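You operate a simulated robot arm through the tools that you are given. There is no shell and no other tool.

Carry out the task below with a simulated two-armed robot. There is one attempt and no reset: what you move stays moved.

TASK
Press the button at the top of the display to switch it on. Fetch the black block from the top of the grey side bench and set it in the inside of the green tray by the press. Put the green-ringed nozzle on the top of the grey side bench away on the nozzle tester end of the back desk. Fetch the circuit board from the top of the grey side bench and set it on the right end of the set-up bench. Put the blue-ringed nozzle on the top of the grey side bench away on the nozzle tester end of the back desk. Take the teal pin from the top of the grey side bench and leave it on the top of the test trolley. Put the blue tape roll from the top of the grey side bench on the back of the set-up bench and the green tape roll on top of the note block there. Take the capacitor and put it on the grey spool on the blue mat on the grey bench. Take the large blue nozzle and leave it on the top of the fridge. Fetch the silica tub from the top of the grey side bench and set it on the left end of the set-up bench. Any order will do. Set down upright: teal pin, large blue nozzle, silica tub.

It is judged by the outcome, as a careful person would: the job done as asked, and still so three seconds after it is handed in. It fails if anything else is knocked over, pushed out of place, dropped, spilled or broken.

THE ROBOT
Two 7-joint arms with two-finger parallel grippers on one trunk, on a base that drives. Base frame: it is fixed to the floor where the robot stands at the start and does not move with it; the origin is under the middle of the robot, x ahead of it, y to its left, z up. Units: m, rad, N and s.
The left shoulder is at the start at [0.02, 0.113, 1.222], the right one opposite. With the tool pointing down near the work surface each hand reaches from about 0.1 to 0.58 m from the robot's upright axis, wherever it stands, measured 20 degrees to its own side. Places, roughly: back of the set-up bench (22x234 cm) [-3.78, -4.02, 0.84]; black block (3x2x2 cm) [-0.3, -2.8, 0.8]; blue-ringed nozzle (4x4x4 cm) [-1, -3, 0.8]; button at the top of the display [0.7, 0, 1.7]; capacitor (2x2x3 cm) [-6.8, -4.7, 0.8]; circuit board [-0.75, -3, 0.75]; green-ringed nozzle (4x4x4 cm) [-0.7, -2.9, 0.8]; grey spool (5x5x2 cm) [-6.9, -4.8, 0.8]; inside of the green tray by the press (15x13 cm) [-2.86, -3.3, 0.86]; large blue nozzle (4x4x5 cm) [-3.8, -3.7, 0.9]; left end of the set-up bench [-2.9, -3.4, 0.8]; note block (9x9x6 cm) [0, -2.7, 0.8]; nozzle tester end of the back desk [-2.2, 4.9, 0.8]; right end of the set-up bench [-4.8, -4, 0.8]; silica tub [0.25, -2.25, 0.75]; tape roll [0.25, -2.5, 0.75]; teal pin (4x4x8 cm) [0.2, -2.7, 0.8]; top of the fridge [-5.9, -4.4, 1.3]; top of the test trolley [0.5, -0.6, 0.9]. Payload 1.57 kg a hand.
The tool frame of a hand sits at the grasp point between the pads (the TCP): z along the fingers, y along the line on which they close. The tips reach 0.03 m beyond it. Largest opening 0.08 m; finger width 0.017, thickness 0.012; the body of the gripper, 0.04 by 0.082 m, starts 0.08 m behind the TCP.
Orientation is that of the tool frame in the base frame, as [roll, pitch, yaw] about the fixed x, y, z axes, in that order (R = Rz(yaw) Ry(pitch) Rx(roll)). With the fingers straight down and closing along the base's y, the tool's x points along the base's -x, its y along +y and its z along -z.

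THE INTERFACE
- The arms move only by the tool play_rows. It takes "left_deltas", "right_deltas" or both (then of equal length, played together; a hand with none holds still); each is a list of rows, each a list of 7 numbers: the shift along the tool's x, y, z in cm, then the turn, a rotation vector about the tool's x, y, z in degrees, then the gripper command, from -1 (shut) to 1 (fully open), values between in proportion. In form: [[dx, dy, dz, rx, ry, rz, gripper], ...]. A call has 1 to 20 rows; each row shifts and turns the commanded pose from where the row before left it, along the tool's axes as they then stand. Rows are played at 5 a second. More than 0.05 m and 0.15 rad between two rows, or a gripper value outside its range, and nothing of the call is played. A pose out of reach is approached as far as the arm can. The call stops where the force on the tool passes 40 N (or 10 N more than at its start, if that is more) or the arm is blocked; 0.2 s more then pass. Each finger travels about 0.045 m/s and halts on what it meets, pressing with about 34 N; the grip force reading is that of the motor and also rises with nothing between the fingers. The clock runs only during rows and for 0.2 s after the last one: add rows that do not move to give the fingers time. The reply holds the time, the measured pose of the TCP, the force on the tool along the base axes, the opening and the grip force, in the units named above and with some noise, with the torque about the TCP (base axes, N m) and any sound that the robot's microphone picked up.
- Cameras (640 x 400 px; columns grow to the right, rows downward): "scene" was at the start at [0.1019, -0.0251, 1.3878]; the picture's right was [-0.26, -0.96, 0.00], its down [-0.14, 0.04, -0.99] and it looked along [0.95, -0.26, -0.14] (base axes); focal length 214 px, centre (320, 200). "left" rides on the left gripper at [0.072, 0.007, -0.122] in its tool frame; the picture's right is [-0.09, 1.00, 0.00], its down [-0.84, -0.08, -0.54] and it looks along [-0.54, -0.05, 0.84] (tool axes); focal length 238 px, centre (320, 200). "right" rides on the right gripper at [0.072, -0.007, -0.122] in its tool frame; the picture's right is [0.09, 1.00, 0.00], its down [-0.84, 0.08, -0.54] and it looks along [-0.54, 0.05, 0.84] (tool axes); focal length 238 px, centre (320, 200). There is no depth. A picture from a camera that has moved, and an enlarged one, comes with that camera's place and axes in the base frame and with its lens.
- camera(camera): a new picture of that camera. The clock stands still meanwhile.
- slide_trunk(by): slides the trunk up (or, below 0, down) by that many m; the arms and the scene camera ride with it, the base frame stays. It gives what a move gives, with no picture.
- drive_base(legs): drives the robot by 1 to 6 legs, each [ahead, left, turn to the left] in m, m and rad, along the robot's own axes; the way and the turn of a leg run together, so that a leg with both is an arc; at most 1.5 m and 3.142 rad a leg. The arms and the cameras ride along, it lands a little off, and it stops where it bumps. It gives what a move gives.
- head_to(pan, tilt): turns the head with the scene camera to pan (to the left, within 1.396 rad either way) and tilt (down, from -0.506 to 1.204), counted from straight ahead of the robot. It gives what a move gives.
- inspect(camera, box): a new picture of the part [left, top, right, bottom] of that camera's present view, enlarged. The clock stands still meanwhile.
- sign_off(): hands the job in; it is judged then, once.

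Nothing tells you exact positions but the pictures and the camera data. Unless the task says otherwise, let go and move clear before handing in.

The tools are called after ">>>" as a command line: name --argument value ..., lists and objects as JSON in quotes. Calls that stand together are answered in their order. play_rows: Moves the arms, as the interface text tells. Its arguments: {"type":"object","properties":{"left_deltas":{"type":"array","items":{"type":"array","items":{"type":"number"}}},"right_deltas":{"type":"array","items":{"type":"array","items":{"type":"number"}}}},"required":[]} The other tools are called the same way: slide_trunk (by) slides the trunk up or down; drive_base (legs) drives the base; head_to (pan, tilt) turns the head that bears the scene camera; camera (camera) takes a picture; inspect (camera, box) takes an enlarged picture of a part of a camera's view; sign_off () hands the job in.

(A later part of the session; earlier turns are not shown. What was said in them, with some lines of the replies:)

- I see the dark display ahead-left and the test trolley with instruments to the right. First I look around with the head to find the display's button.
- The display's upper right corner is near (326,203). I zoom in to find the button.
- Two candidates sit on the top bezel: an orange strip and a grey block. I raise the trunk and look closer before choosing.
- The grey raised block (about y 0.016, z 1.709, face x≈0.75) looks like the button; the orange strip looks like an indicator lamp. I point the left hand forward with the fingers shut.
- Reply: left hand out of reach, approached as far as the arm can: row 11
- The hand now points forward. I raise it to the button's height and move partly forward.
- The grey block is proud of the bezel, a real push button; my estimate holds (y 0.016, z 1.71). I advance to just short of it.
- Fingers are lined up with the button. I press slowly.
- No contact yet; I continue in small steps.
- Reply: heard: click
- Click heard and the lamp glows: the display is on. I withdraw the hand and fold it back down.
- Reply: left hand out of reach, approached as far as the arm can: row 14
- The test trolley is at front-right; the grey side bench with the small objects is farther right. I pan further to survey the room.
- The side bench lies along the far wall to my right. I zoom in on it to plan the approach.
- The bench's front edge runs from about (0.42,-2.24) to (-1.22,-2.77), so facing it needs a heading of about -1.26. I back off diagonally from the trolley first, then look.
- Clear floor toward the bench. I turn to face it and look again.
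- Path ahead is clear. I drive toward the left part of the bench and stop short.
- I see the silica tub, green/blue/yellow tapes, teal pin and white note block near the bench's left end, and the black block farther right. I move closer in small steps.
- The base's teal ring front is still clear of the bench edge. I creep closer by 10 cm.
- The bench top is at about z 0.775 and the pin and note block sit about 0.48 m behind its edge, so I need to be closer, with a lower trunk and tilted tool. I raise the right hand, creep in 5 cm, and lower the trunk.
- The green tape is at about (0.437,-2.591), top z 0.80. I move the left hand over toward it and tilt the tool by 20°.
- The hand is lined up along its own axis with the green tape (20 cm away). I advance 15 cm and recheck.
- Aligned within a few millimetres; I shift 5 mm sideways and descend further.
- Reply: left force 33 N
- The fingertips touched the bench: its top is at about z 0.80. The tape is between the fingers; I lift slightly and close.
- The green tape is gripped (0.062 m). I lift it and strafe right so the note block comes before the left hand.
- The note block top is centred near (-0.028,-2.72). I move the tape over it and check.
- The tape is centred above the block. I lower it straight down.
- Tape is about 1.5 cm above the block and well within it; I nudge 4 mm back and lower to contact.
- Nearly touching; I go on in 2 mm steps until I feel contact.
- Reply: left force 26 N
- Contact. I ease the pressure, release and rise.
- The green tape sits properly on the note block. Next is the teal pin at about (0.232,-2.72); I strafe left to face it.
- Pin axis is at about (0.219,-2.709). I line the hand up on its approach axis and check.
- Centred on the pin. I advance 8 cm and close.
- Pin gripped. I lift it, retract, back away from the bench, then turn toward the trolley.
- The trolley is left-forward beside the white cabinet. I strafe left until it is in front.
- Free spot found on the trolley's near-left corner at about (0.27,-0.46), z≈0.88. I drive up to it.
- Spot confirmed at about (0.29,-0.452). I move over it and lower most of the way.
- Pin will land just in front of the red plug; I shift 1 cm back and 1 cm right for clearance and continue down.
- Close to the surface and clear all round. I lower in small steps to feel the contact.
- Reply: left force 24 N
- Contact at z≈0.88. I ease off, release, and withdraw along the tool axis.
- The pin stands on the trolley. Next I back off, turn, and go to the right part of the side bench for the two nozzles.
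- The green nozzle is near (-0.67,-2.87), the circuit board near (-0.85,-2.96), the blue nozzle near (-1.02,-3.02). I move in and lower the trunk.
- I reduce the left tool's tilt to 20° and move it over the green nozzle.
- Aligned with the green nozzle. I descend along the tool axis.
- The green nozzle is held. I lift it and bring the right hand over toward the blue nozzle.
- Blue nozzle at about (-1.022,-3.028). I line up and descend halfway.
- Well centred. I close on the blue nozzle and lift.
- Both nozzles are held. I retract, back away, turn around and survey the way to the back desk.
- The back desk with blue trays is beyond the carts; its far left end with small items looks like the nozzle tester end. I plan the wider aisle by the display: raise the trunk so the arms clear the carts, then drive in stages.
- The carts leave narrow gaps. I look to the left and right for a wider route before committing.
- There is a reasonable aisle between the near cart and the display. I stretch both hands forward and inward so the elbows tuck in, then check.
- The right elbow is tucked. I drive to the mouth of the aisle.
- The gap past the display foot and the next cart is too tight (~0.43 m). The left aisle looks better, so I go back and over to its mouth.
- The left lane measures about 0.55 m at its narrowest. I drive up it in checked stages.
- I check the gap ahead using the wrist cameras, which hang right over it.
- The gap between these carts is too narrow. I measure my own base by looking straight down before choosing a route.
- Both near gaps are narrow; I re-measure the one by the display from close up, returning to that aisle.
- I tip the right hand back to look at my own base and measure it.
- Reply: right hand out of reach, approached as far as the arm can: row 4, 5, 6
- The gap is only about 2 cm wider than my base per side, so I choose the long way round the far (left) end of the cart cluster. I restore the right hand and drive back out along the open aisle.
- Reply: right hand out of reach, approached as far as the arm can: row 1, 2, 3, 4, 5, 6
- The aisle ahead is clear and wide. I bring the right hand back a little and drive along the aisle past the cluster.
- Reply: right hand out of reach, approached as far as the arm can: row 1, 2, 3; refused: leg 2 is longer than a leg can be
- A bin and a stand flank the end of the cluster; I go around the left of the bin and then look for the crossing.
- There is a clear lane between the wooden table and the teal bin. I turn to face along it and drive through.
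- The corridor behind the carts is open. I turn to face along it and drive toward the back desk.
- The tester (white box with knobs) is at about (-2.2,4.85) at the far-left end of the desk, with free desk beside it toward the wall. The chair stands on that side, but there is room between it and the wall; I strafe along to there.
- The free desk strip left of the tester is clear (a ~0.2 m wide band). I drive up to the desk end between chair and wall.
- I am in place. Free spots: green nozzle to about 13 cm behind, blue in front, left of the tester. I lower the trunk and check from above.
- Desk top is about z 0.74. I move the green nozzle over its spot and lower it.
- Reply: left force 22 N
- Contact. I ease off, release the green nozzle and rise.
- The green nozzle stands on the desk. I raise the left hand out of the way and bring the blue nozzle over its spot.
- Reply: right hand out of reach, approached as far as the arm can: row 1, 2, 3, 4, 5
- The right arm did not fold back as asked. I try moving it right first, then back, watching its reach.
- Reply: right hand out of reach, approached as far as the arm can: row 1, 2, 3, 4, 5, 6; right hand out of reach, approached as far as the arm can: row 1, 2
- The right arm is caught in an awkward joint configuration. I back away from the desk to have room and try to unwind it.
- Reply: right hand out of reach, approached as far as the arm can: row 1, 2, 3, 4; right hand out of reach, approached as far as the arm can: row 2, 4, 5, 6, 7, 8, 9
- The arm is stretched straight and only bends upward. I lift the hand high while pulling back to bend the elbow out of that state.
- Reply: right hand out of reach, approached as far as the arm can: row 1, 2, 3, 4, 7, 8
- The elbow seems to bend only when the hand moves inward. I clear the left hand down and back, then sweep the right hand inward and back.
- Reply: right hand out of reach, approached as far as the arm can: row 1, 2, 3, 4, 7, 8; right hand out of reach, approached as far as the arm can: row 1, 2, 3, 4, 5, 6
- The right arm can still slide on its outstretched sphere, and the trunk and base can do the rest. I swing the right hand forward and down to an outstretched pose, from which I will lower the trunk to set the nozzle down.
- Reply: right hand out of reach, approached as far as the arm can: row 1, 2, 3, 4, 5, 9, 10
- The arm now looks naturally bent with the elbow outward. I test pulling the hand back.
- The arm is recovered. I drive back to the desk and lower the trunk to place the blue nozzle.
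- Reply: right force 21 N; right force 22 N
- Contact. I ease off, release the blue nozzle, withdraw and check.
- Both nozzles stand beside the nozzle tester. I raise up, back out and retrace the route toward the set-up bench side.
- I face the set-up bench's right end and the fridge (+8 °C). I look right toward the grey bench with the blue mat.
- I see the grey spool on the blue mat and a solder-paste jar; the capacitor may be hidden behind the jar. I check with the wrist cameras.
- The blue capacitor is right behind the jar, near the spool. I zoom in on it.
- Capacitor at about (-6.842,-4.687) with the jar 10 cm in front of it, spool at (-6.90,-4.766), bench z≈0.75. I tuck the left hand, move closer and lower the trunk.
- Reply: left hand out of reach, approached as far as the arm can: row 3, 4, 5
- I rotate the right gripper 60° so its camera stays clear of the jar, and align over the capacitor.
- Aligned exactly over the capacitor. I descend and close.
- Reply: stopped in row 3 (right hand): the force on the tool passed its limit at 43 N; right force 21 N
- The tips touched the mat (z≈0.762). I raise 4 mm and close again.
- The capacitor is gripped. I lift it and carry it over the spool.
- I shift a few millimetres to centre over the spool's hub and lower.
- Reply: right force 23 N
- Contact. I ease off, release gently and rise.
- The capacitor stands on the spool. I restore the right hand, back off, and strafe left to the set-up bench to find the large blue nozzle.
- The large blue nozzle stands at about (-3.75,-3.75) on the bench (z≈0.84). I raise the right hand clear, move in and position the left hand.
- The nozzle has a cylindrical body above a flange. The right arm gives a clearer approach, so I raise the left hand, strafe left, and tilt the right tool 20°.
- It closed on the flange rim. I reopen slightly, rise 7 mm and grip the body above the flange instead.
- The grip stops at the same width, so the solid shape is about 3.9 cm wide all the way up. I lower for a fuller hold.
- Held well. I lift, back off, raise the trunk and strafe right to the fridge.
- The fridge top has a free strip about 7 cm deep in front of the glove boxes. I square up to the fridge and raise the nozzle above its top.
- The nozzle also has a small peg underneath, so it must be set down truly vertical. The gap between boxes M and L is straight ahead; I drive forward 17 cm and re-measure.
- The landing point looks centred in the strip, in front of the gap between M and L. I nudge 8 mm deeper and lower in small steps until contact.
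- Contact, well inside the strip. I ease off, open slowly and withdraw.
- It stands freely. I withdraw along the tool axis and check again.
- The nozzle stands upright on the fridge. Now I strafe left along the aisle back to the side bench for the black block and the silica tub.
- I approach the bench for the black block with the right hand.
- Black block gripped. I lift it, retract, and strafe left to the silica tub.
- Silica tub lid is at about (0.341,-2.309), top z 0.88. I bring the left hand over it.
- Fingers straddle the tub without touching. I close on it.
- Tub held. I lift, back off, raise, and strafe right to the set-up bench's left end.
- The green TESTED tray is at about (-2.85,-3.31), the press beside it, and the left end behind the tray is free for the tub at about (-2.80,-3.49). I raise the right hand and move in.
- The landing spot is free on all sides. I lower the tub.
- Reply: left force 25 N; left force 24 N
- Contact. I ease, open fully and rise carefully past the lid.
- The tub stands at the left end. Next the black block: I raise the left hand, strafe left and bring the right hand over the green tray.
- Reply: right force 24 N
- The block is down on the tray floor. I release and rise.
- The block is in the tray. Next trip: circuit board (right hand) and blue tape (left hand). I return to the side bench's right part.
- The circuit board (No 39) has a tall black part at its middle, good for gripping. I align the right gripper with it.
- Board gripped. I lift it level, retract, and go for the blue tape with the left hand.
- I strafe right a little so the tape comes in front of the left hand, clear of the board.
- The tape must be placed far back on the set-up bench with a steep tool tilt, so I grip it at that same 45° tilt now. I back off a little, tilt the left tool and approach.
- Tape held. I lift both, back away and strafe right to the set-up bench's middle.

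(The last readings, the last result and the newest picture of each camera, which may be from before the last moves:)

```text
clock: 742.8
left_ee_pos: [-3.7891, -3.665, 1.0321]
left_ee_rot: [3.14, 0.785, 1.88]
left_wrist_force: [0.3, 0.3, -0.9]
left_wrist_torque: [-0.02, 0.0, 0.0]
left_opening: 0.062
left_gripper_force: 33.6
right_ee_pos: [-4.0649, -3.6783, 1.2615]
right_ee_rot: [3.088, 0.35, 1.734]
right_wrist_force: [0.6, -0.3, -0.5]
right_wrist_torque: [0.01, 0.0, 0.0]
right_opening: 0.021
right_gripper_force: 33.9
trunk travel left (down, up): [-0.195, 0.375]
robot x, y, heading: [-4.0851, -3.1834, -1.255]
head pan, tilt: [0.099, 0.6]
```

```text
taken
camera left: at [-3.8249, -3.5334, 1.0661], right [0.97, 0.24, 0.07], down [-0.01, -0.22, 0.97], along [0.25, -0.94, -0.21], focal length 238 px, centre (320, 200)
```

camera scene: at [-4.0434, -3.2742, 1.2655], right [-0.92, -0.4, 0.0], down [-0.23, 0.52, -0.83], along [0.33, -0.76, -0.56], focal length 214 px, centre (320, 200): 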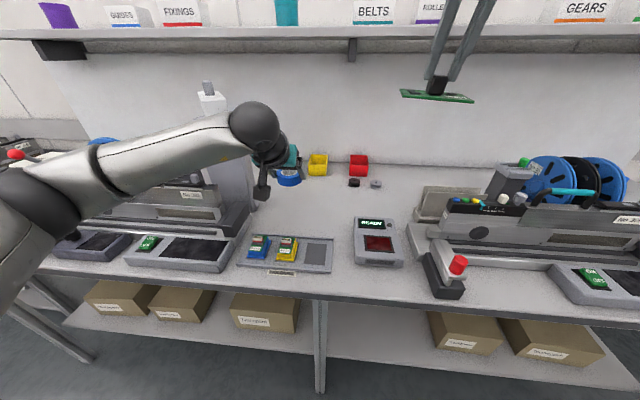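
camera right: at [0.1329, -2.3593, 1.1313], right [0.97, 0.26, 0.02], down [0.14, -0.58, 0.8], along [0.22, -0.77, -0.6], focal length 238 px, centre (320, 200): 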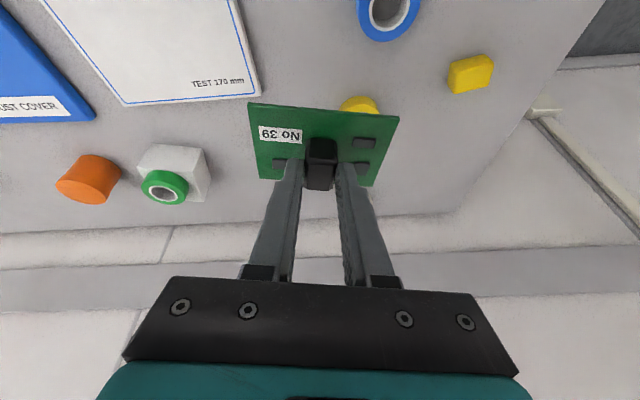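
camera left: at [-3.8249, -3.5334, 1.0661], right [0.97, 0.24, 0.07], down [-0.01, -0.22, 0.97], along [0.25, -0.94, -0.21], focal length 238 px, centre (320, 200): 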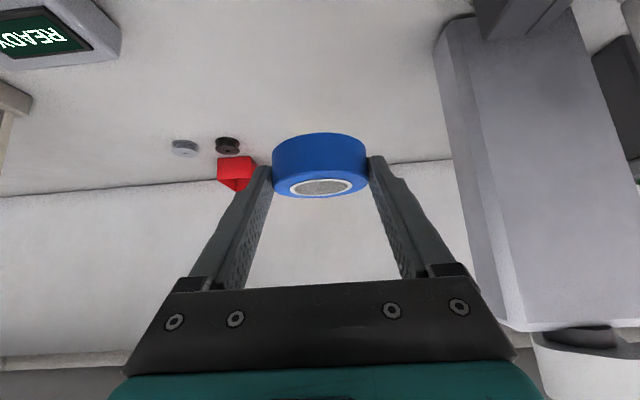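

The space in front of the yellow bin (b to its front at about -2.66) suits the tape. I move in 10 cm, lower the trunk and extend the left hand.

>>> drive_base --legs '[[0.1, 0, 0]]'

>>> slide_trunk --by -0.08

>>> play_rows --left_deltas '[[-2.3, 0, 2.3, 0, 0, 0, -1], [-2.3, 0, 2.3, 0, 0, 0, -1], [-2.3, 0, 2.3, 0, 0, 0, -1], [-2.3, 0, 2.3, 0, 0, 0, -1], [0, 0, 0, 0, 0, 0, -1]]'

>>> camera --camera "scene"

>>> camera --camera "left"

```text
clock: 744.0
left_ee_pos: [-3.7587, -3.7606, 1.0292]
left_ee_rot: [3.14, 0.785, 1.882]
left_wrist_force: [-0.3, -0.9, -0.6]
left_wrist_torque: [0.0, 0.03, -0.01]
left_opening: 0.0623
left_gripper_force: 33.8
right_ee_pos: [-4.035, -3.7728, 1.2629]
right_ee_rot: [3.088, 0.349, 1.735]
right_wrist_force: [-0.3, -0.4, -1.2]
right_wrist_torque: [0.03, 0.01, -0.02]
right_opening: 0.0205
right_gripper_force: 33.8
trunk travel left (down, up): [-0.195, 0.375]
robot x, y, heading: [-4.0576, -3.2767, -1.258]
head pan, tilt: [0.099, 0.6]
```

```text
clock: 745.1
left_ee_pos: [-3.7583, -3.7593, 0.9497]
left_ee_rot: [3.141, 0.786, 1.881]
left_wrist_force: [0.8, -0.1, 0.3]
left_wrist_torque: [0.0, 0.0, -0.02]
left_opening: 0.0621
left_gripper_force: 34.4
right_ee_pos: [-4.0347, -3.7714, 1.1828]
right_ee_rot: [3.087, 0.349, 1.735]
right_wrist_force: [0.0, -0.1, 0.0]
right_wrist_torque: [-0.03, -0.03, -0.01]
right_opening: 0.0208
right_gripper_force: 33.9
trunk travel left (down, up): [-0.115, 0.455]
robot x, y, heading: [-4.0547, -3.2786, -1.258]
head pan, tilt: [0.099, 0.6]
```

```text
clock: 746.4
left_ee_pos: [-3.7179, -3.8835, 0.9516]
left_ee_rot: [3.139, 0.786, 1.88]
left_wrist_force: [0.1, 0.7, -0.7]
left_wrist_torque: [0.03, -0.02, -0.02]
left_opening: 0.0621
left_gripper_force: 34.0
right_ee_pos: [-4.0336, -3.7727, 1.1817]
right_ee_rot: [3.088, 0.352, 1.734]
right_wrist_force: [-0.8, 0.5, -1.0]
right_wrist_torque: [-0.01, -0.03, 0.06]
right_opening: 0.0209
right_gripper_force: 34.1
trunk travel left (down, up): [-0.115, 0.455]
robot x, y, heading: [-4.051, -3.2793, -1.255]
head pan, tilt: [0.099, 0.6]
```

```text
taken
camera scene: at [-4.0131, -3.3673, 1.1855], right [-0.92, -0.4, 0.0], down [-0.23, 0.52, -0.83], along [0.33, -0.76, -0.56], focal length 214 px, centre (320, 200)
```

scene: 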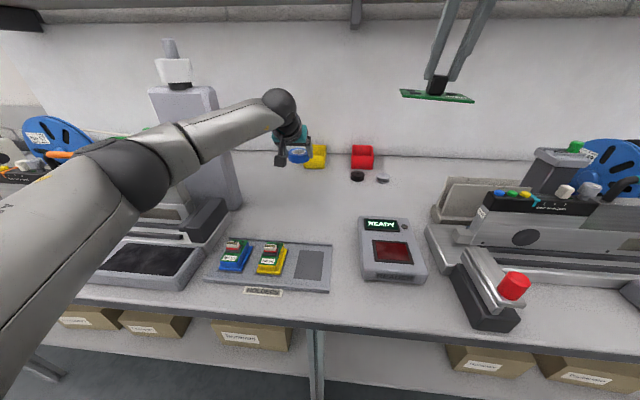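

```text
taken
camera left: at [-3.754, -3.7508, 0.9866], right [0.97, 0.24, 0.07], down [-0.01, -0.22, 0.97], along [0.25, -0.94, -0.21], focal length 238 px, centre (320, 200)
```

left: 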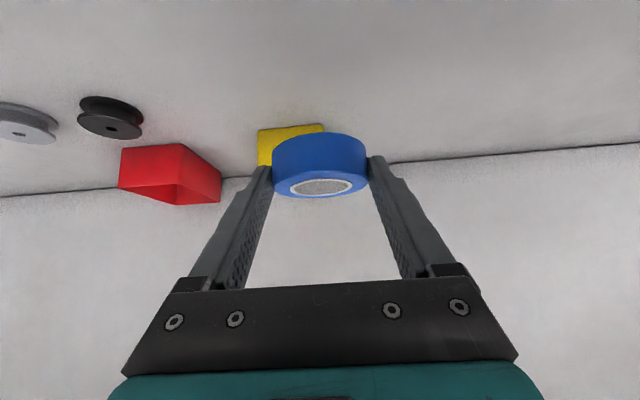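

>>> play_rows --left_deltas '[[-1.38, 0, 1.38, 0, 0, 0, -1], [-1.38, 0, 1.38, 0, 0, 0, -1], [1.41, 0, 1.41, 0, 0, 0, -1], [1.41, 0, 1.41, 0, 0, 0, -1], [0.7, 0, 0.7, 0, 0, 0, -1], [0, 0, 0, 0, 0, 0, -1]]'

>>> camera --camera "left"

>>> inspect --camera "scene" --box '[230, 100, 430, 225]'

```text
clock: 747.8
left_ee_pos: [-3.7074, -3.9198, 0.9018]
left_ee_rot: [3.14, 0.784, 1.882]
left_wrist_force: [-0.5, -0.2, -0.5]
left_wrist_torque: [0.01, 0.0, 0.0]
left_opening: 0.0621
left_gripper_force: 34.3
right_ee_pos: [-4.0343, -3.7725, 1.1823]
right_ee_rot: [3.087, 0.35, 1.735]
right_wrist_force: [0.0, 0.5, -0.2]
right_wrist_torque: [0.02, -0.01, 0.01]
right_opening: 0.0206
right_gripper_force: 34.3
trunk travel left (down, up): [-0.115, 0.455]
robot x, y, heading: [-4.0565, -3.2775, -1.256]
head pan, tilt: [0.099, 0.6]
```

```text
taken
camera left: at [-3.7423, -3.7877, 0.9366], right [0.97, 0.24, 0.07], down [-0.01, -0.22, 0.97], along [0.25, -0.94, -0.21], focal length 238 px, centre (320, 200)
```

left: 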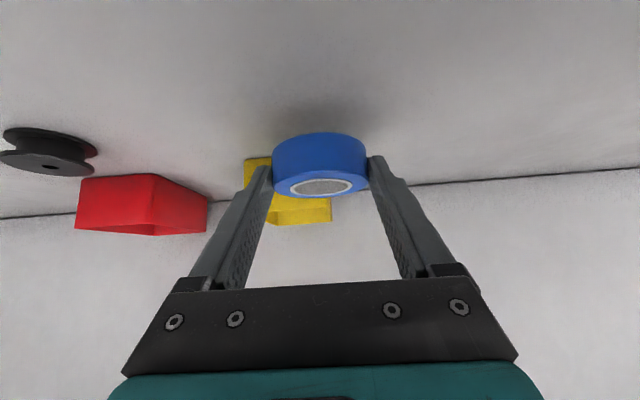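

```text
3.20 times, centred on (330, 162) of scene
camera zoom: at [-4.0132, -3.3673, 1.1855], right [-0.92, -0.4, 0.0], down [-0.23, 0.52, -0.83], along [0.33, -0.76, -0.56], focal length 686 px, centre (288, 320)
```

zoom: 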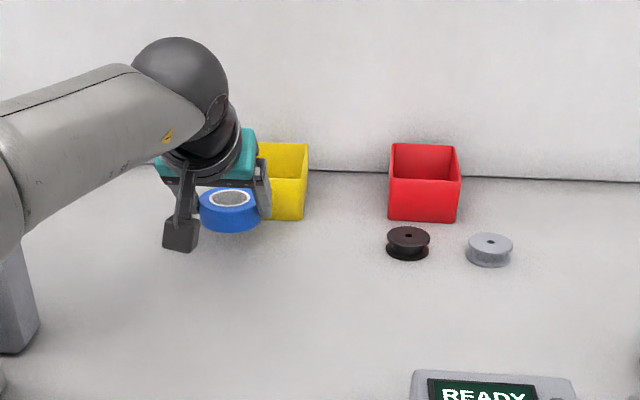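

>>> play_rows --left_deltas '[[0.9, 0, 0.9, 0, 0, 0, -1], [0.5, 0, 0.5, 0, 0, 0, -1], [0.14, 0, 0.14, 0, 0, 0, -1], [0.14, 0, 0.14, 0, 0, 0, -1], [0, 0, 0, 0, 0, 0, -1]]'

>>> play_rows --left_deltas '[[0.14, 0, 0.14, 0, 0, 0, -1], [0.14, 0, 0.14, 0, 0, 0, -1], [0, 0, 0, 0, 0, 0, -1]]'

>>> inspect --camera "scene" --box '[230, 100, 430, 225]'

```text
clock: 749.0
left_ee_pos: [-3.7066, -3.9197, 0.8797]
left_ee_rot: [-3.141, 0.791, 1.881]
left_wrist_force: [0.4, -1.3, 10.9]
left_wrist_torque: [-0.06, 0.05, 0.01]
left_opening: 0.0623
left_gripper_force: 34.1
right_ee_pos: [-4.035, -3.772, 1.1828]
right_ee_rot: [3.088, 0.351, 1.736]
right_wrist_force: [0.4, 0.0, -0.8]
right_wrist_torque: [-0.01, -0.01, -0.01]
right_opening: 0.021
right_gripper_force: 33.8
trunk travel left (down, up): [-0.115, 0.455]
robot x, y, heading: [-4.0532, -3.274, -1.256]
head pan, tilt: [0.099, 0.6]
```

```text
clock: 749.8
left_ee_pos: [-3.7078, -3.92, 0.8789]
left_ee_rot: [3.141, 0.797, 1.883]
left_wrist_force: [1.0, -0.4, 23.0]
left_wrist_torque: [0.03, -0.01, 0.0]
left_opening: 0.0622
left_gripper_force: 34.2
right_ee_pos: [-4.036, -3.7691, 1.1841]
right_ee_rot: [3.089, 0.354, 1.736]
right_wrist_force: [0.4, 1.0, -0.6]
right_wrist_torque: [0.01, -0.01, -0.02]
right_opening: 0.021
right_gripper_force: 33.6
trunk travel left (down, up): [-0.115, 0.455]
robot x, y, heading: [-4.054, -3.2752, -1.257]
head pan, tilt: [0.099, 0.6]
```

```text
3.20 times, centred on (330, 162) of scene
camera zoom: at [-4.0143, -3.3653, 1.1858], right [-0.92, -0.4, 0.0], down [-0.23, 0.52, -0.83], along [0.33, -0.76, -0.56], focal length 686 px, centre (288, 320)
```

zoom: 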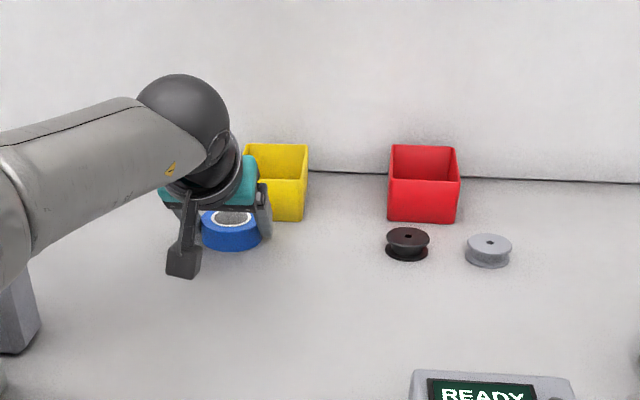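

The tape is on the bench. I release and withdraw along the tool axis.

>>> play_rows --left_deltas '[[-0.25, 0, -0.25, 0, 0, 0, -1], [0, 0, 0, 0, 0, 0, 0.4], [0, 0, 0, 0, 0, 0, 0.9], [0, 0, 0, 0, 0, 0, 1], [0, 0, -1, 0, 0, 0, 1], [0, 0, -2, 0, 0, 0, 1], [0, 0, -3, 0, 0, 0, 1], [0, 0, -4, 0, 0, 0, 1], [0, 0, -4, 0, 0, 0, 1], [-2.1, 0, -2.1, 0, 0, 0, 1], [-2.1, 0, -2.1, 0, 0, 0, 1], [-2.1, 0, -2.1, 0, 0, 0, 1], [0, 0, 0, 0, 0, 0, 1]]'

>>> inspect --camera "scene" --box '[200, 100, 440, 250]'

>>> camera --camera "left"

```text
clock: 752.5
left_ee_pos: [-3.7381, -3.8257, 1.0646]
left_ee_rot: [3.14, 0.783, 1.883]
left_wrist_force: [-0.2, 0.3, 0.5]
left_wrist_torque: [-0.01, 0.0, 0.01]
left_opening: 0.0799
left_gripper_force: 0.1
right_ee_pos: [-4.0334, -3.7722, 1.1825]
right_ee_rot: [3.089, 0.352, 1.735]
right_wrist_force: [0.4, 0.8, -0.6]
right_wrist_torque: [0.03, -0.01, 0.0]
right_opening: 0.021
right_gripper_force: 34.1
trunk travel left (down, up): [-0.115, 0.455]
robot x, y, heading: [-4.0526, -3.2768, -1.255]
head pan, tilt: [0.099, 0.6]
```

```text
2.67 times, centred on (320, 175) of scene
camera zoom: at [-4.0132, -3.3673, 1.1855], right [-0.92, -0.4, 0.0], down [-0.23, 0.52, -0.83], along [0.33, -0.76, -0.56], focal length 572 px, centre (320, 267)
```

zoom: 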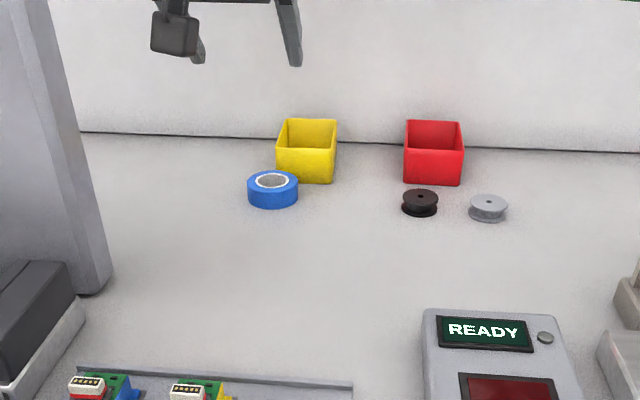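

```text
taken
camera left: at [-3.7742, -3.6937, 1.1011], right [0.97, 0.24, 0.07], down [-0.01, -0.22, 0.97], along [0.25, -0.94, -0.21], focal length 238 px, centre (320, 200)
```

left: 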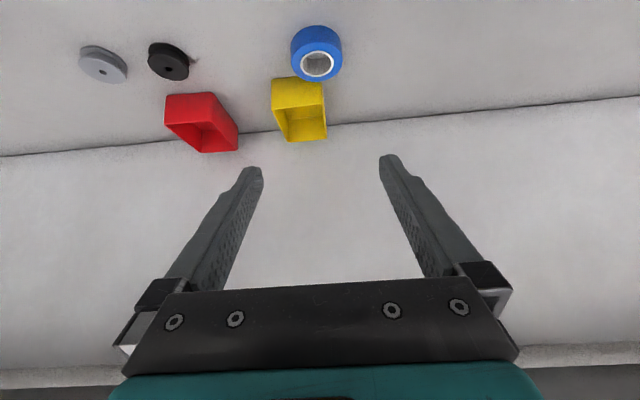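

The blue tape sits at the back of the bench. Last, the circuit board: I back off and move to the bench's right end.

>>> drive_base --legs '[[-0.5, 0, 0], [0, -0.75, 0]]'

>>> slide_trunk --by 0.15

>>> head_to --pan -0.2 --tilt 0.6

>>> camera --camera "scene"

```text
clock: 759.2
left_ee_pos: [-4.6133, -3.5872, 1.0642]
left_ee_rot: [3.14, 0.785, 1.88]
left_wrist_force: [0.9, -0.2, 0.2]
left_wrist_torque: [0.0, 0.0, -0.02]
left_opening: 0.0801
left_gripper_force: 0.0
right_ee_pos: [-4.9105, -3.5335, 1.1818]
right_ee_rot: [3.087, 0.351, 1.735]
right_wrist_force: [-0.8, 0.1, -0.4]
right_wrist_torque: [-0.02, 0.05, 0.01]
right_opening: 0.0211
right_gripper_force: 34.7
trunk travel left (down, up): [-0.115, 0.455]
robot x, y, heading: [-4.931, -3.0364, -1.255]
head pan, tilt: [0.099, 0.6]
```

```text
clock: 760.9
left_ee_pos: [-4.6122, -3.5872, 1.2155]
left_ee_rot: [-3.141, 0.785, 1.881]
left_wrist_force: [-0.1, 0.2, -0.3]
left_wrist_torque: [0.03, -0.01, 0.01]
left_opening: 0.0799
left_gripper_force: 0.0
right_ee_pos: [-4.9096, -3.5337, 1.332]
right_ee_rot: [3.088, 0.349, 1.735]
right_wrist_force: [1.0, 0.0, -0.8]
right_wrist_torque: [0.01, 0.0, 0.04]
right_opening: 0.0207
right_gripper_force: 33.9
trunk travel left (down, up): [-0.265, 0.305]
robot x, y, heading: [-4.9303, -3.0412, -1.257]
head pan, tilt: [0.099, 0.6]
```

```text
clock: 761.7
left_ee_pos: [-4.6115, -3.5865, 1.215]
left_ee_rot: [3.14, 0.785, 1.881]
left_wrist_force: [0.6, -0.3, -0.2]
left_wrist_torque: [-0.01, -0.02, 0.0]
left_opening: 0.0801
left_gripper_force: 0.0
right_ee_pos: [-4.9092, -3.5332, 1.3318]
right_ee_rot: [3.087, 0.351, 1.733]
right_wrist_force: [0.3, -0.5, -0.5]
right_wrist_torque: [0.02, -0.01, 0.02]
right_opening: 0.0208
right_gripper_force: 34.0
trunk travel left (down, up): [-0.265, 0.305]
robot x, y, heading: [-4.9308, -3.0357, -1.255]
head pan, tilt: [-0.201, 0.6]
```

```text
taken
camera scene: at [-4.9131, -3.1357, 1.3355], right [-0.99, -0.11, 0.0], down [-0.06, 0.56, -0.83], along [0.09, -0.82, -0.56], focal length 214 px, centre (320, 200)
```

scene: 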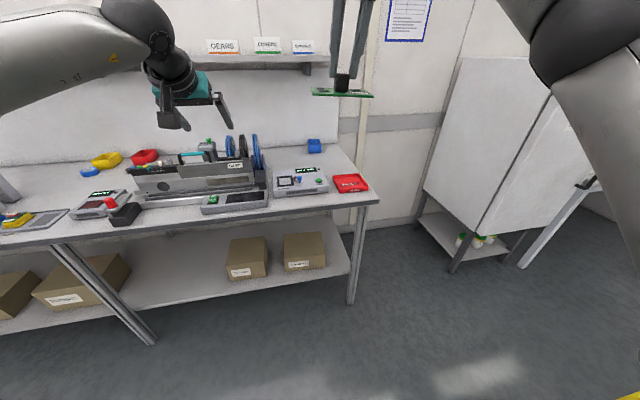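

>>> inspect --camera "scene" --box '[230, 125, 390, 225]'

```text
4.00 times, centred on (310, 175) of scene
camera zoom: at [-4.9131, -3.1357, 1.3355], right [-0.99, -0.11, 0.0], down [-0.06, 0.56, -0.83], along [0.09, -0.82, -0.56], focal length 858 px, centre (360, 300)
```

zoom: 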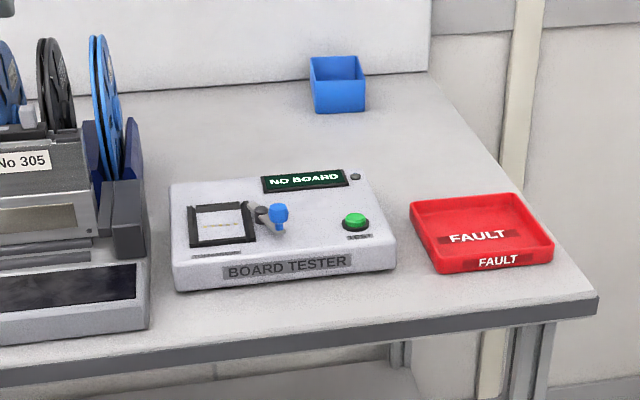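

The right end holds a board tester and the FAULT tray, with a free area behind the tray. I raise the left hand, square the board up and move in.

>>> play_rows --left_deltas '[[0, 0, -4, 0, 0, 0, 1], [0, 0, -4, 0, 0, 0, 1], [0, 0, -4, 0, 0, 0, 1], [0, 0, -4, 0, 0, 0, 1], [0, 0, -4, 0, 0, 0, 1], [0, 0, 0, 0, 0, 0, 1]]' --right_deltas '[[0, 0, 0, 0, 0, -4.25, -1], [0, 0, 0, 0, 0, -4.25, -1], [0, 0, 0, 0, 0, 0, -1], [0, 0, 0, 0, 0, 0, -1], [0, 0, 0, 0, 0, 0, -1], [0, 0, 0, 0, 0, 0, -1]]'

>>> drive_base --legs '[[0.47, -0.175, 0]]'

>>> slide_trunk --by -0.1

>>> head_to --pan -0.2 --tilt 0.8

>>> camera --camera "scene"

>>> camera --camera "right"

```text
clock: 763.1
left_ee_pos: [-4.6546, -3.4532, 1.3583]
left_ee_rot: [3.14, 0.783, 1.884]
left_wrist_force: [-0.5, -0.2, -0.1]
left_wrist_torque: [-0.03, 0.04, 0.01]
left_opening: 0.08
left_gripper_force: 0.1
right_ee_pos: [-4.908, -3.5337, 1.3316]
right_ee_rot: [3.141, 0.355, 1.893]
right_wrist_force: [0.8, -0.5, -0.3]
right_wrist_torque: [0.06, 0.01, -0.01]
right_opening: 0.0212
right_gripper_force: 33.9
trunk travel left (down, up): [-0.265, 0.305]
robot x, y, heading: [-4.9283, -3.0348, -1.255]
head pan, tilt: [-0.201, 0.6]
```

```text
clock: 766.1
left_ee_pos: [-4.6812, -3.9551, 1.3566]
left_ee_rot: [3.139, 0.785, 1.882]
left_wrist_force: [-0.5, 0.0, 0.2]
left_wrist_torque: [-0.01, 0.0, 0.0]
left_opening: 0.08
left_gripper_force: 0.0
right_ee_pos: [-4.9358, -4.0325, 1.3317]
right_ee_rot: [3.14, 0.355, 1.89]
right_wrist_force: [-0.3, -0.1, -1.4]
right_wrist_torque: [0.05, 0.0, -0.06]
right_opening: 0.0208
right_gripper_force: 33.9
trunk travel left (down, up): [-0.265, 0.305]
robot x, y, heading: [-4.9563, -3.5375, -1.257]
head pan, tilt: [-0.201, 0.6]
```

```text
clock: 767.4
left_ee_pos: [-4.6817, -3.9549, 1.2578]
left_ee_rot: [3.141, 0.785, 1.879]
left_wrist_force: [-0.2, 0.0, 0.0]
left_wrist_torque: [0.0, -0.02, 0.04]
left_opening: 0.08
left_gripper_force: 0.1
right_ee_pos: [-4.9369, -4.0325, 1.2332]
right_ee_rot: [3.14, 0.356, 1.891]
right_wrist_force: [-0.3, 0.3, -0.7]
right_wrist_torque: [0.01, -0.01, 0.0]
right_opening: 0.0209
right_gripper_force: 33.9
trunk travel left (down, up): [-0.165, 0.405]
robot x, y, heading: [-4.9536, -3.537, -1.262]
head pan, tilt: [-0.201, 0.6]
```

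```text
clock: 768.1
left_ee_pos: [-4.6815, -3.9541, 1.2566]
left_ee_rot: [3.139, 0.785, 1.88]
left_wrist_force: [0.1, 0.0, -0.2]
left_wrist_torque: [-0.01, 0.0, 0.0]
left_opening: 0.08
left_gripper_force: 0.0
right_ee_pos: [-4.9364, -4.0333, 1.2314]
right_ee_rot: [-3.141, 0.355, 1.888]
right_wrist_force: [-0.1, -0.7, -0.4]
right_wrist_torque: [0.02, -0.01, 0.03]
right_opening: 0.0208
right_gripper_force: 34.1
trunk travel left (down, up): [-0.165, 0.405]
robot x, y, heading: [-4.9522, -3.5344, -1.258]
head pan, tilt: [-0.201, 0.799]
```

```text
taken
camera scene: at [-4.9404, -3.6277, 1.2187], right [-0.99, -0.11, 0.0], down [-0.08, 0.71, -0.7], along [0.08, -0.69, -0.72], focal length 214 px, centre (320, 200)
```

scene: 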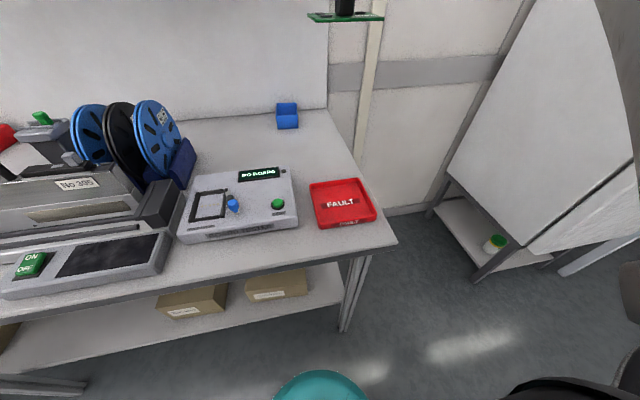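

```text
taken
camera right: at [-4.977, -3.9316, 1.3224], right [0.92, 0.4, -0.03], down [0.26, -0.54, 0.8], along [0.3, -0.74, -0.6], focal length 238 px, centre (320, 200)
```

right: 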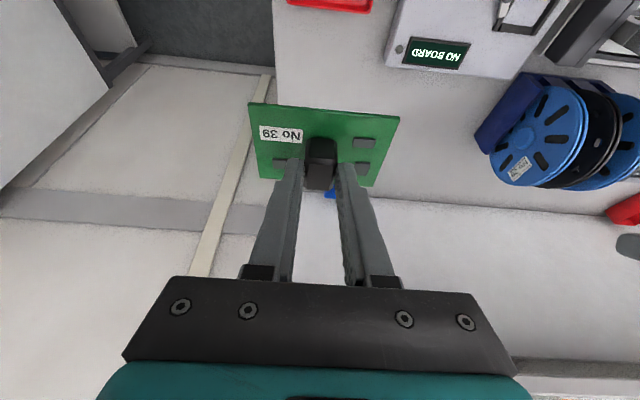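

>>> play_rows --right_deltas '[[-3.03, -0.13, 1.13, 0, 0, 0, -1], [-3.03, -0.13, 1.13, 0, 0, 0, -1], [-3.03, -0.13, 1.13, 0, 0, 0, -1], [1.37, 0, 3.76, 0, 0, 0, -1], [1.37, 0, 3.76, 0, 0, 0, -1], [1.37, 0, 3.76, 0, 0, 0, -1], [1.37, 0, 3.76, 0, 0, 0, -1], [1.37, 0, 3.76, 0, 0, 0, -1], [1.37, 0, 3.76, 0, 0, 0, -1], [0, 0, 0, 0, 0, 0, -1]]'

>>> camera --camera "scene"

>>> camera --camera "right"

```text
clock: 770.3
left_ee_pos: [-4.6823, -3.954, 1.2574]
left_ee_rot: [3.14, 0.785, 1.88]
left_wrist_force: [-0.1, -0.1, -0.1]
left_wrist_torque: [0.0, 0.0, 0.0]
left_opening: 0.08
left_gripper_force: 0.1
right_ee_pos: [-4.9187, -4.1189, 0.9837]
right_ee_rot: [3.142, 0.353, 1.889]
right_wrist_force: [-0.2, -0.2, 0.1]
right_wrist_torque: [0.0, 0.01, -0.01]
right_opening: 0.0208
right_gripper_force: 33.5
right hand out of reach, approached as far as the arm can: row 3
trunk travel left (down, up): [-0.165, 0.405]
robot x, y, heading: [-4.9551, -3.5351, -1.26]
head pan, tilt: [-0.201, 0.799]
```

```text
taken
camera scene: at [-4.9404, -3.6277, 1.2187], right [-0.99, -0.11, 0.0], down [-0.08, 0.71, -0.7], along [0.08, -0.69, -0.72], focal length 214 px, centre (320, 200)
```

scene: 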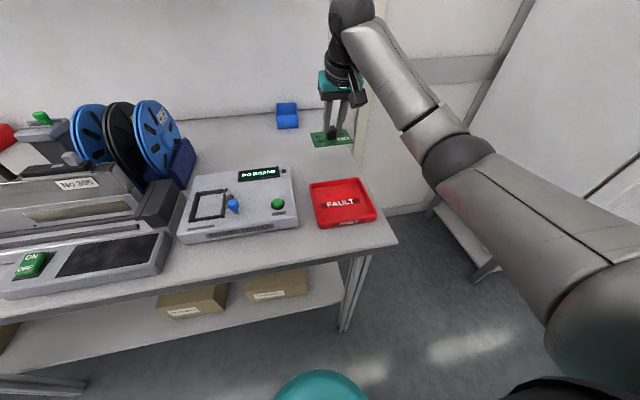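

```text
taken
camera right: at [-4.9611, -4.0166, 1.0732], right [0.92, 0.39, -0.03], down [0.26, -0.54, 0.8], along [0.3, -0.74, -0.6], focal length 238 px, centre (320, 200)
```

right: 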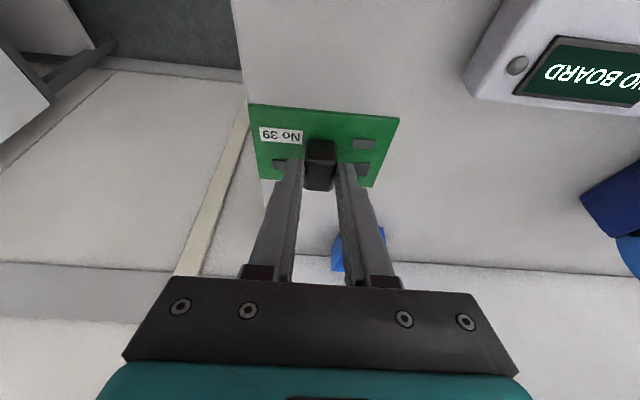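

>>> play_rows --right_deltas '[[-0.5, 0.7, 0.2, 0, 0, 0, -1], [0.86, 0, 2.35, 0, 0, 0, -1], [0.86, 0, 2.35, 0, 0, 0, -1], [0.34, 0, 0.94, 0, 0, 0, -1], [0, 0, 0, 0, 0, 0, -1]]'

>>> inspect --camera "scene" --box '[240, 90, 400, 220]'

>>> camera --camera "right"

```text
clock: 771.5
left_ee_pos: [-4.6815, -3.9553, 1.2574]
left_ee_rot: [3.14, 0.784, 1.88]
left_wrist_force: [-0.5, 0.0, 0.0]
left_wrist_torque: [0.0, 0.03, 0.02]
left_opening: 0.08
left_gripper_force: 0.0
right_ee_pos: [-4.9128, -4.1211, 0.9248]
right_ee_rot: [-3.141, 0.354, 1.891]
right_wrist_force: [-0.1, 0.0, -1.1]
right_wrist_torque: [-0.01, -0.02, 0.0]
right_opening: 0.0209
right_gripper_force: 34.1
trunk travel left (down, up): [-0.165, 0.405]
robot x, y, heading: [-4.9529, -3.5398, -1.261]
head pan, tilt: [-0.201, 0.799]
```

```text
3.08 times, centred on (320, 155) of scene
camera zoom: at [-4.9405, -3.6277, 1.2186], right [-0.99, -0.11, 0.0], down [-0.08, 0.71, -0.7], along [0.08, -0.69, -0.72], focal length 660 px, centre (320, 338)
```

zoom: 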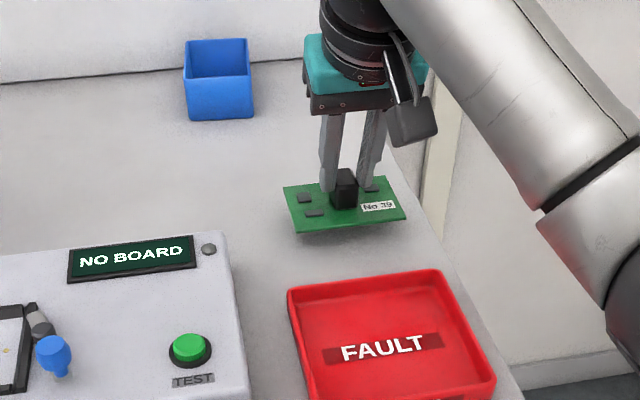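

```text
taken
camera right: at [-4.9527, -4.0199, 1.0148], right [0.92, 0.4, -0.03], down [0.26, -0.54, 0.8], along [0.3, -0.74, -0.6], focal length 238 px, centre (320, 200)
```

right: 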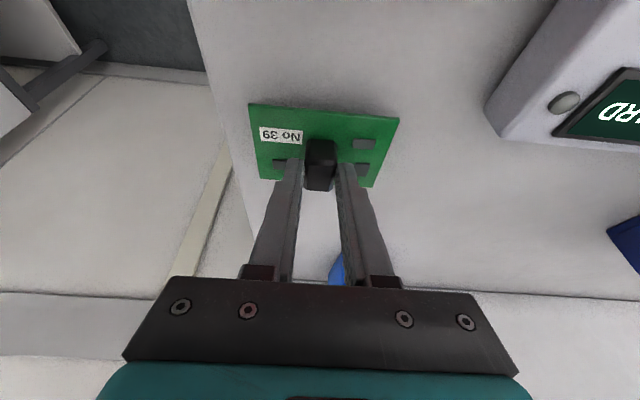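

The board is over the free area; I shift 1 cm away from the edge and lower to contact.

>>> play_rows --right_deltas '[[0.34, 1.0, 0.94, 0, 0, 0, -1], [0.24, 0, 0.66, 0, 0, 0, -1], [0.07, 0, 0.19, 0, 0, 0, -1], [0.07, 0, 0.19, 0, 0, 0, -1], [0, 0, 0, 0, 0, 0, -1]]'

>>> play_rows --right_deltas '[[0.07, 0, 0.19, 0, 0, 0, -1], [0.07, 0, 0.19, 0, 0, 0, -1], [0, 0, 0, 0, 0, 0, -1]]'

```text
clock: 772.7
left_ee_pos: [-4.6813, -3.9558, 1.2568]
left_ee_rot: [3.141, 0.784, 1.879]
left_wrist_force: [0.2, 0.3, 0.1]
left_wrist_torque: [0.0, 0.03, -0.02]
left_opening: 0.0799
left_gripper_force: 0.0
right_ee_pos: [-4.9017, -4.1179, 0.9027]
right_ee_rot: [3.141, 0.354, 1.89]
right_wrist_force: [0.4, 0.4, -0.2]
right_wrist_torque: [0.01, 0.02, -0.03]
right_opening: 0.0209
right_gripper_force: 34.1
trunk travel left (down, up): [-0.165, 0.405]
robot x, y, heading: [-4.955, -3.5379, -1.257]
head pan, tilt: [-0.201, 0.799]
```

```text
clock: 773.5
left_ee_pos: [-4.6814, -3.9541, 1.2585]
left_ee_rot: [3.141, 0.786, 1.878]
left_wrist_force: [0.2, 0.4, -0.2]
left_wrist_torque: [0.04, 0.01, 0.01]
left_opening: 0.08
left_gripper_force: 0.0
right_ee_pos: [-4.9023, -4.1174, 0.9017]
right_ee_rot: [3.141, 0.36, 1.889]
right_wrist_force: [0.0, -1.1, 12.9]
right_wrist_torque: [0.29, 0.12, 0.0]
right_opening: 0.0207
right_gripper_force: 34.0
trunk travel left (down, up): [-0.165, 0.405]
robot x, y, heading: [-4.9566, -3.5385, -1.258]
head pan, tilt: [-0.201, 0.799]
```

>>> play_rows --right_deltas '[[0.05, 0, 0.14, 0, 0, 0, -1], [0, 0, 0, 0, 0, 0, -1]]'

>>> play_rows --right_deltas '[[-0.08, 0, -0.24, 0, 0, 0, -1], [0, 0, 0, 0, 0, 0, -0.3], [0, 0, 0, 0, 0, 0, 0], [0, 0, 0, 0, 0, 0, 0.1], [0, 0, 0, 0, 0, 0, 0.1], [-0.34, 0, -0.94, 0, 0, 0, 0.1], [-1.03, 0, -2.82, 0, 0, 0, 0.1], [-1.37, 0, -3.76, 0, 0, 0, 0.3], [-1.37, 0, -3.76, 0, 0, 0, 0.6], [-1.37, 0, -3.76, 0, 0, 0, 1], [0, 0, 0, 0, 0, 0, 1]]'

>>> inspect --camera "scene" --box '[200, 90, 440, 270]'

>>> camera --camera "right"

```text
clock: 774.1
left_ee_pos: [-4.6826, -3.9535, 1.2575]
left_ee_rot: [3.141, 0.785, 1.88]
left_wrist_force: [0.1, -0.2, 0.3]
left_wrist_torque: [-0.02, 0.0, 0.0]
left_opening: 0.0801
left_gripper_force: 0.1
right_ee_pos: [-4.902, -4.1169, 0.9007]
right_ee_rot: [3.141, 0.364, 1.892]
right_wrist_force: [-0.3, -2.0, 21.2]
right_wrist_torque: [0.15, 0.06, 0.0]
right_opening: 0.0207
right_gripper_force: 33.6
trunk travel left (down, up): [-0.165, 0.405]
robot x, y, heading: [-4.9519, -3.5365, -1.256]
head pan, tilt: [-0.201, 0.799]
```

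```text
clock: 776.5
left_ee_pos: [-4.6822, -3.9544, 1.2579]
left_ee_rot: [3.14, 0.784, 1.879]
left_wrist_force: [0.7, 0.0, 0.2]
left_wrist_torque: [-0.03, -0.02, -0.03]
left_opening: 0.08
left_gripper_force: 0.1
right_ee_pos: [-4.9041, -4.1153, 1.0587]
right_ee_rot: [-3.141, 0.353, 1.89]
right_wrist_force: [-0.2, 0.0, -0.4]
right_wrist_torque: [-0.01, -0.01, 0.01]
right_opening: 0.0799
right_gripper_force: 0.1
trunk travel left (down, up): [-0.165, 0.405]
robot x, y, heading: [-4.9533, -3.5356, -1.255]
head pan, tilt: [-0.201, 0.799]
```

```text
2.22 times, centred on (320, 180) of scene
camera zoom: at [-4.9405, -3.6278, 1.2186], right [-0.99, -0.11, 0.0], down [-0.08, 0.71, -0.7], along [0.08, -0.69, -0.72], focal length 477 px, centre (320, 244)
```

zoom: 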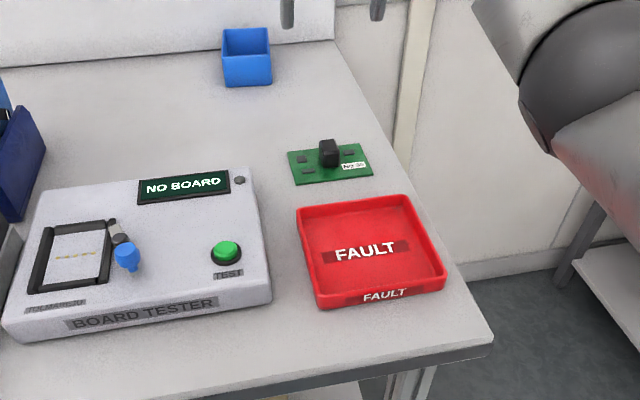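

```text
taken
camera right: at [-4.9434, -4.0135, 1.1492], right [0.92, 0.39, -0.03], down [0.26, -0.54, 0.8], along [0.3, -0.74, -0.6], focal length 238 px, centre (320, 200)
```

right: 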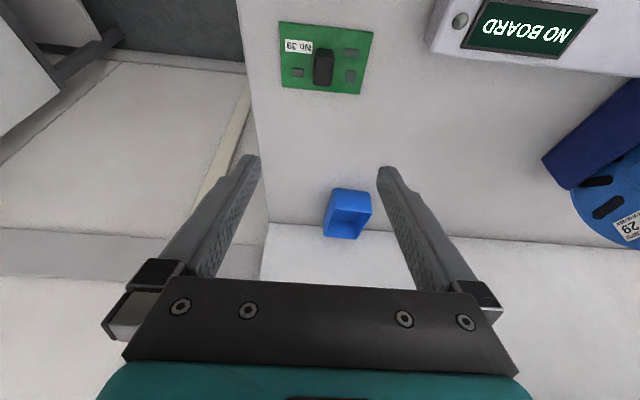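

All items are in place. I rise and back clear of the bench before handing in.

>>> slide_trunk --by 0.12

>>> drive_base --legs '[[-0.5, 0, 0]]'

>>> head_to --pan 0.0 --tilt 0.4

>>> camera --camera "scene"

```text
clock: 778.0
left_ee_pos: [-4.6822, -3.9545, 1.3777]
left_ee_rot: [3.141, 0.785, 1.879]
left_wrist_force: [0.0, -0.2, -1.4]
left_wrist_torque: [0.0, -0.02, 0.0]
left_opening: 0.0798
left_gripper_force: 0.1
right_ee_pos: [-4.9019, -4.1156, 1.1786]
right_ee_rot: [3.14, 0.353, 1.89]
right_wrist_force: [0.3, -0.2, 0.1]
right_wrist_torque: [0.02, 0.01, 0.0]
right_opening: 0.0798
right_gripper_force: 0.1
trunk travel left (down, up): [-0.285, 0.285]
robot x, y, heading: [-4.9548, -3.5373, -1.263]
head pan, tilt: [-0.201, 0.799]
```

```text
clock: 781.0
left_ee_pos: [-4.8359, -3.4792, 1.3777]
left_ee_rot: [3.141, 0.784, 1.877]
left_wrist_force: [0.4, -0.3, 0.1]
left_wrist_torque: [0.01, 0.0, 0.0]
left_opening: 0.0801
left_gripper_force: 0.2
right_ee_pos: [-5.0564, -3.6402, 1.1786]
right_ee_rot: [3.141, 0.356, 1.888]
right_wrist_force: [0.8, 0.3, 0.0]
right_wrist_torque: [-0.02, 0.0, -0.01]
right_opening: 0.0801
right_gripper_force: 0.1
trunk travel left (down, up): [-0.285, 0.285]
robot x, y, heading: [-5.1086, -3.0619, -1.265]
head pan, tilt: [-0.201, 0.799]
```

```text
clock: 781.9
left_ee_pos: [-4.8353, -3.479, 1.3768]
left_ee_rot: [3.139, 0.785, 1.878]
left_wrist_force: [0.1, 0.5, -0.1]
left_wrist_torque: [0.01, 0.0, -0.01]
left_opening: 0.08
left_gripper_force: 0.0
right_ee_pos: [-5.0569, -3.6395, 1.1793]
right_ee_rot: [3.141, 0.355, 1.888]
right_wrist_force: [-0.6, 0.5, -0.9]
right_wrist_torque: [-0.01, 0.01, 0.0]
right_opening: 0.0802
right_gripper_force: 0.0
trunk travel left (down, up): [-0.285, 0.285]
robot x, y, heading: [-5.1102, -3.0649, -1.265]
head pan, tilt: [0.0, 0.4]
```

```text
taken
camera scene: at [-5.0739, -3.1603, 1.3737], right [-0.95, -0.3, 0.0], down [-0.12, 0.37, -0.92], along [0.28, -0.88, -0.39], focal length 214 px, centre (320, 200)
```

scene: 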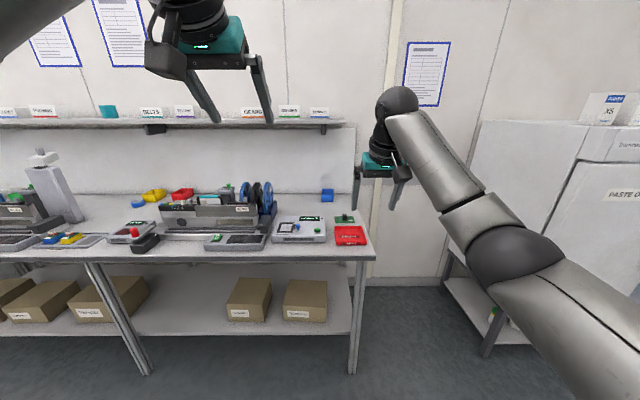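

Both hands are empty and clear of everything, and each item was seen in its place after I let go of it. The blue tape, board and bench items in view now look undisturbed, so I hand the job in.

>>> sign_off

```text
The job is handed in.
```

The job is handed in and every task is done. I saw each item in place after letting go of it, but I did not go round again to re-check everything just before signing off.

- **Display:** I pressed the grey button at its top right corner. It clicked and the amber lamp beside it lit.
- **Black block:** it lies inside the green TESTED tray by the press.
- **Green- and blue-ringed nozzles:** both stand beside the nozzle tester at the far end of the back desk.
- **Circuit board:** board No 39 lies flat at the right end of the set-up bench, behind the red FAULT tray.
- **Teal pin:** it stands upright on the near left corner of the test trolley.
- **Tape rolls:** the blue one lies at the back of the set-up bench, just in front of the yellow bin. The green one is on the note block on the grey side bench; I saw no note block on the set-up bench, so I took "there" to mean the side bench.
- **Capacitor:** it stands on the grey spool on the blue mat.
- **Large blue nozzle:** it stands upright on top of the fridge, in front of the gap between the M and L glove boxes. That free strip is only about 6 cm deep, so there is little room around it.
- **Silica tub:** it stands upright at the left end of the set-up bench, behind the green tray.

I saw nothing knocked over or pushed out of place. The gaps between the carts were too narrow, so I took the long way round to the back desk.
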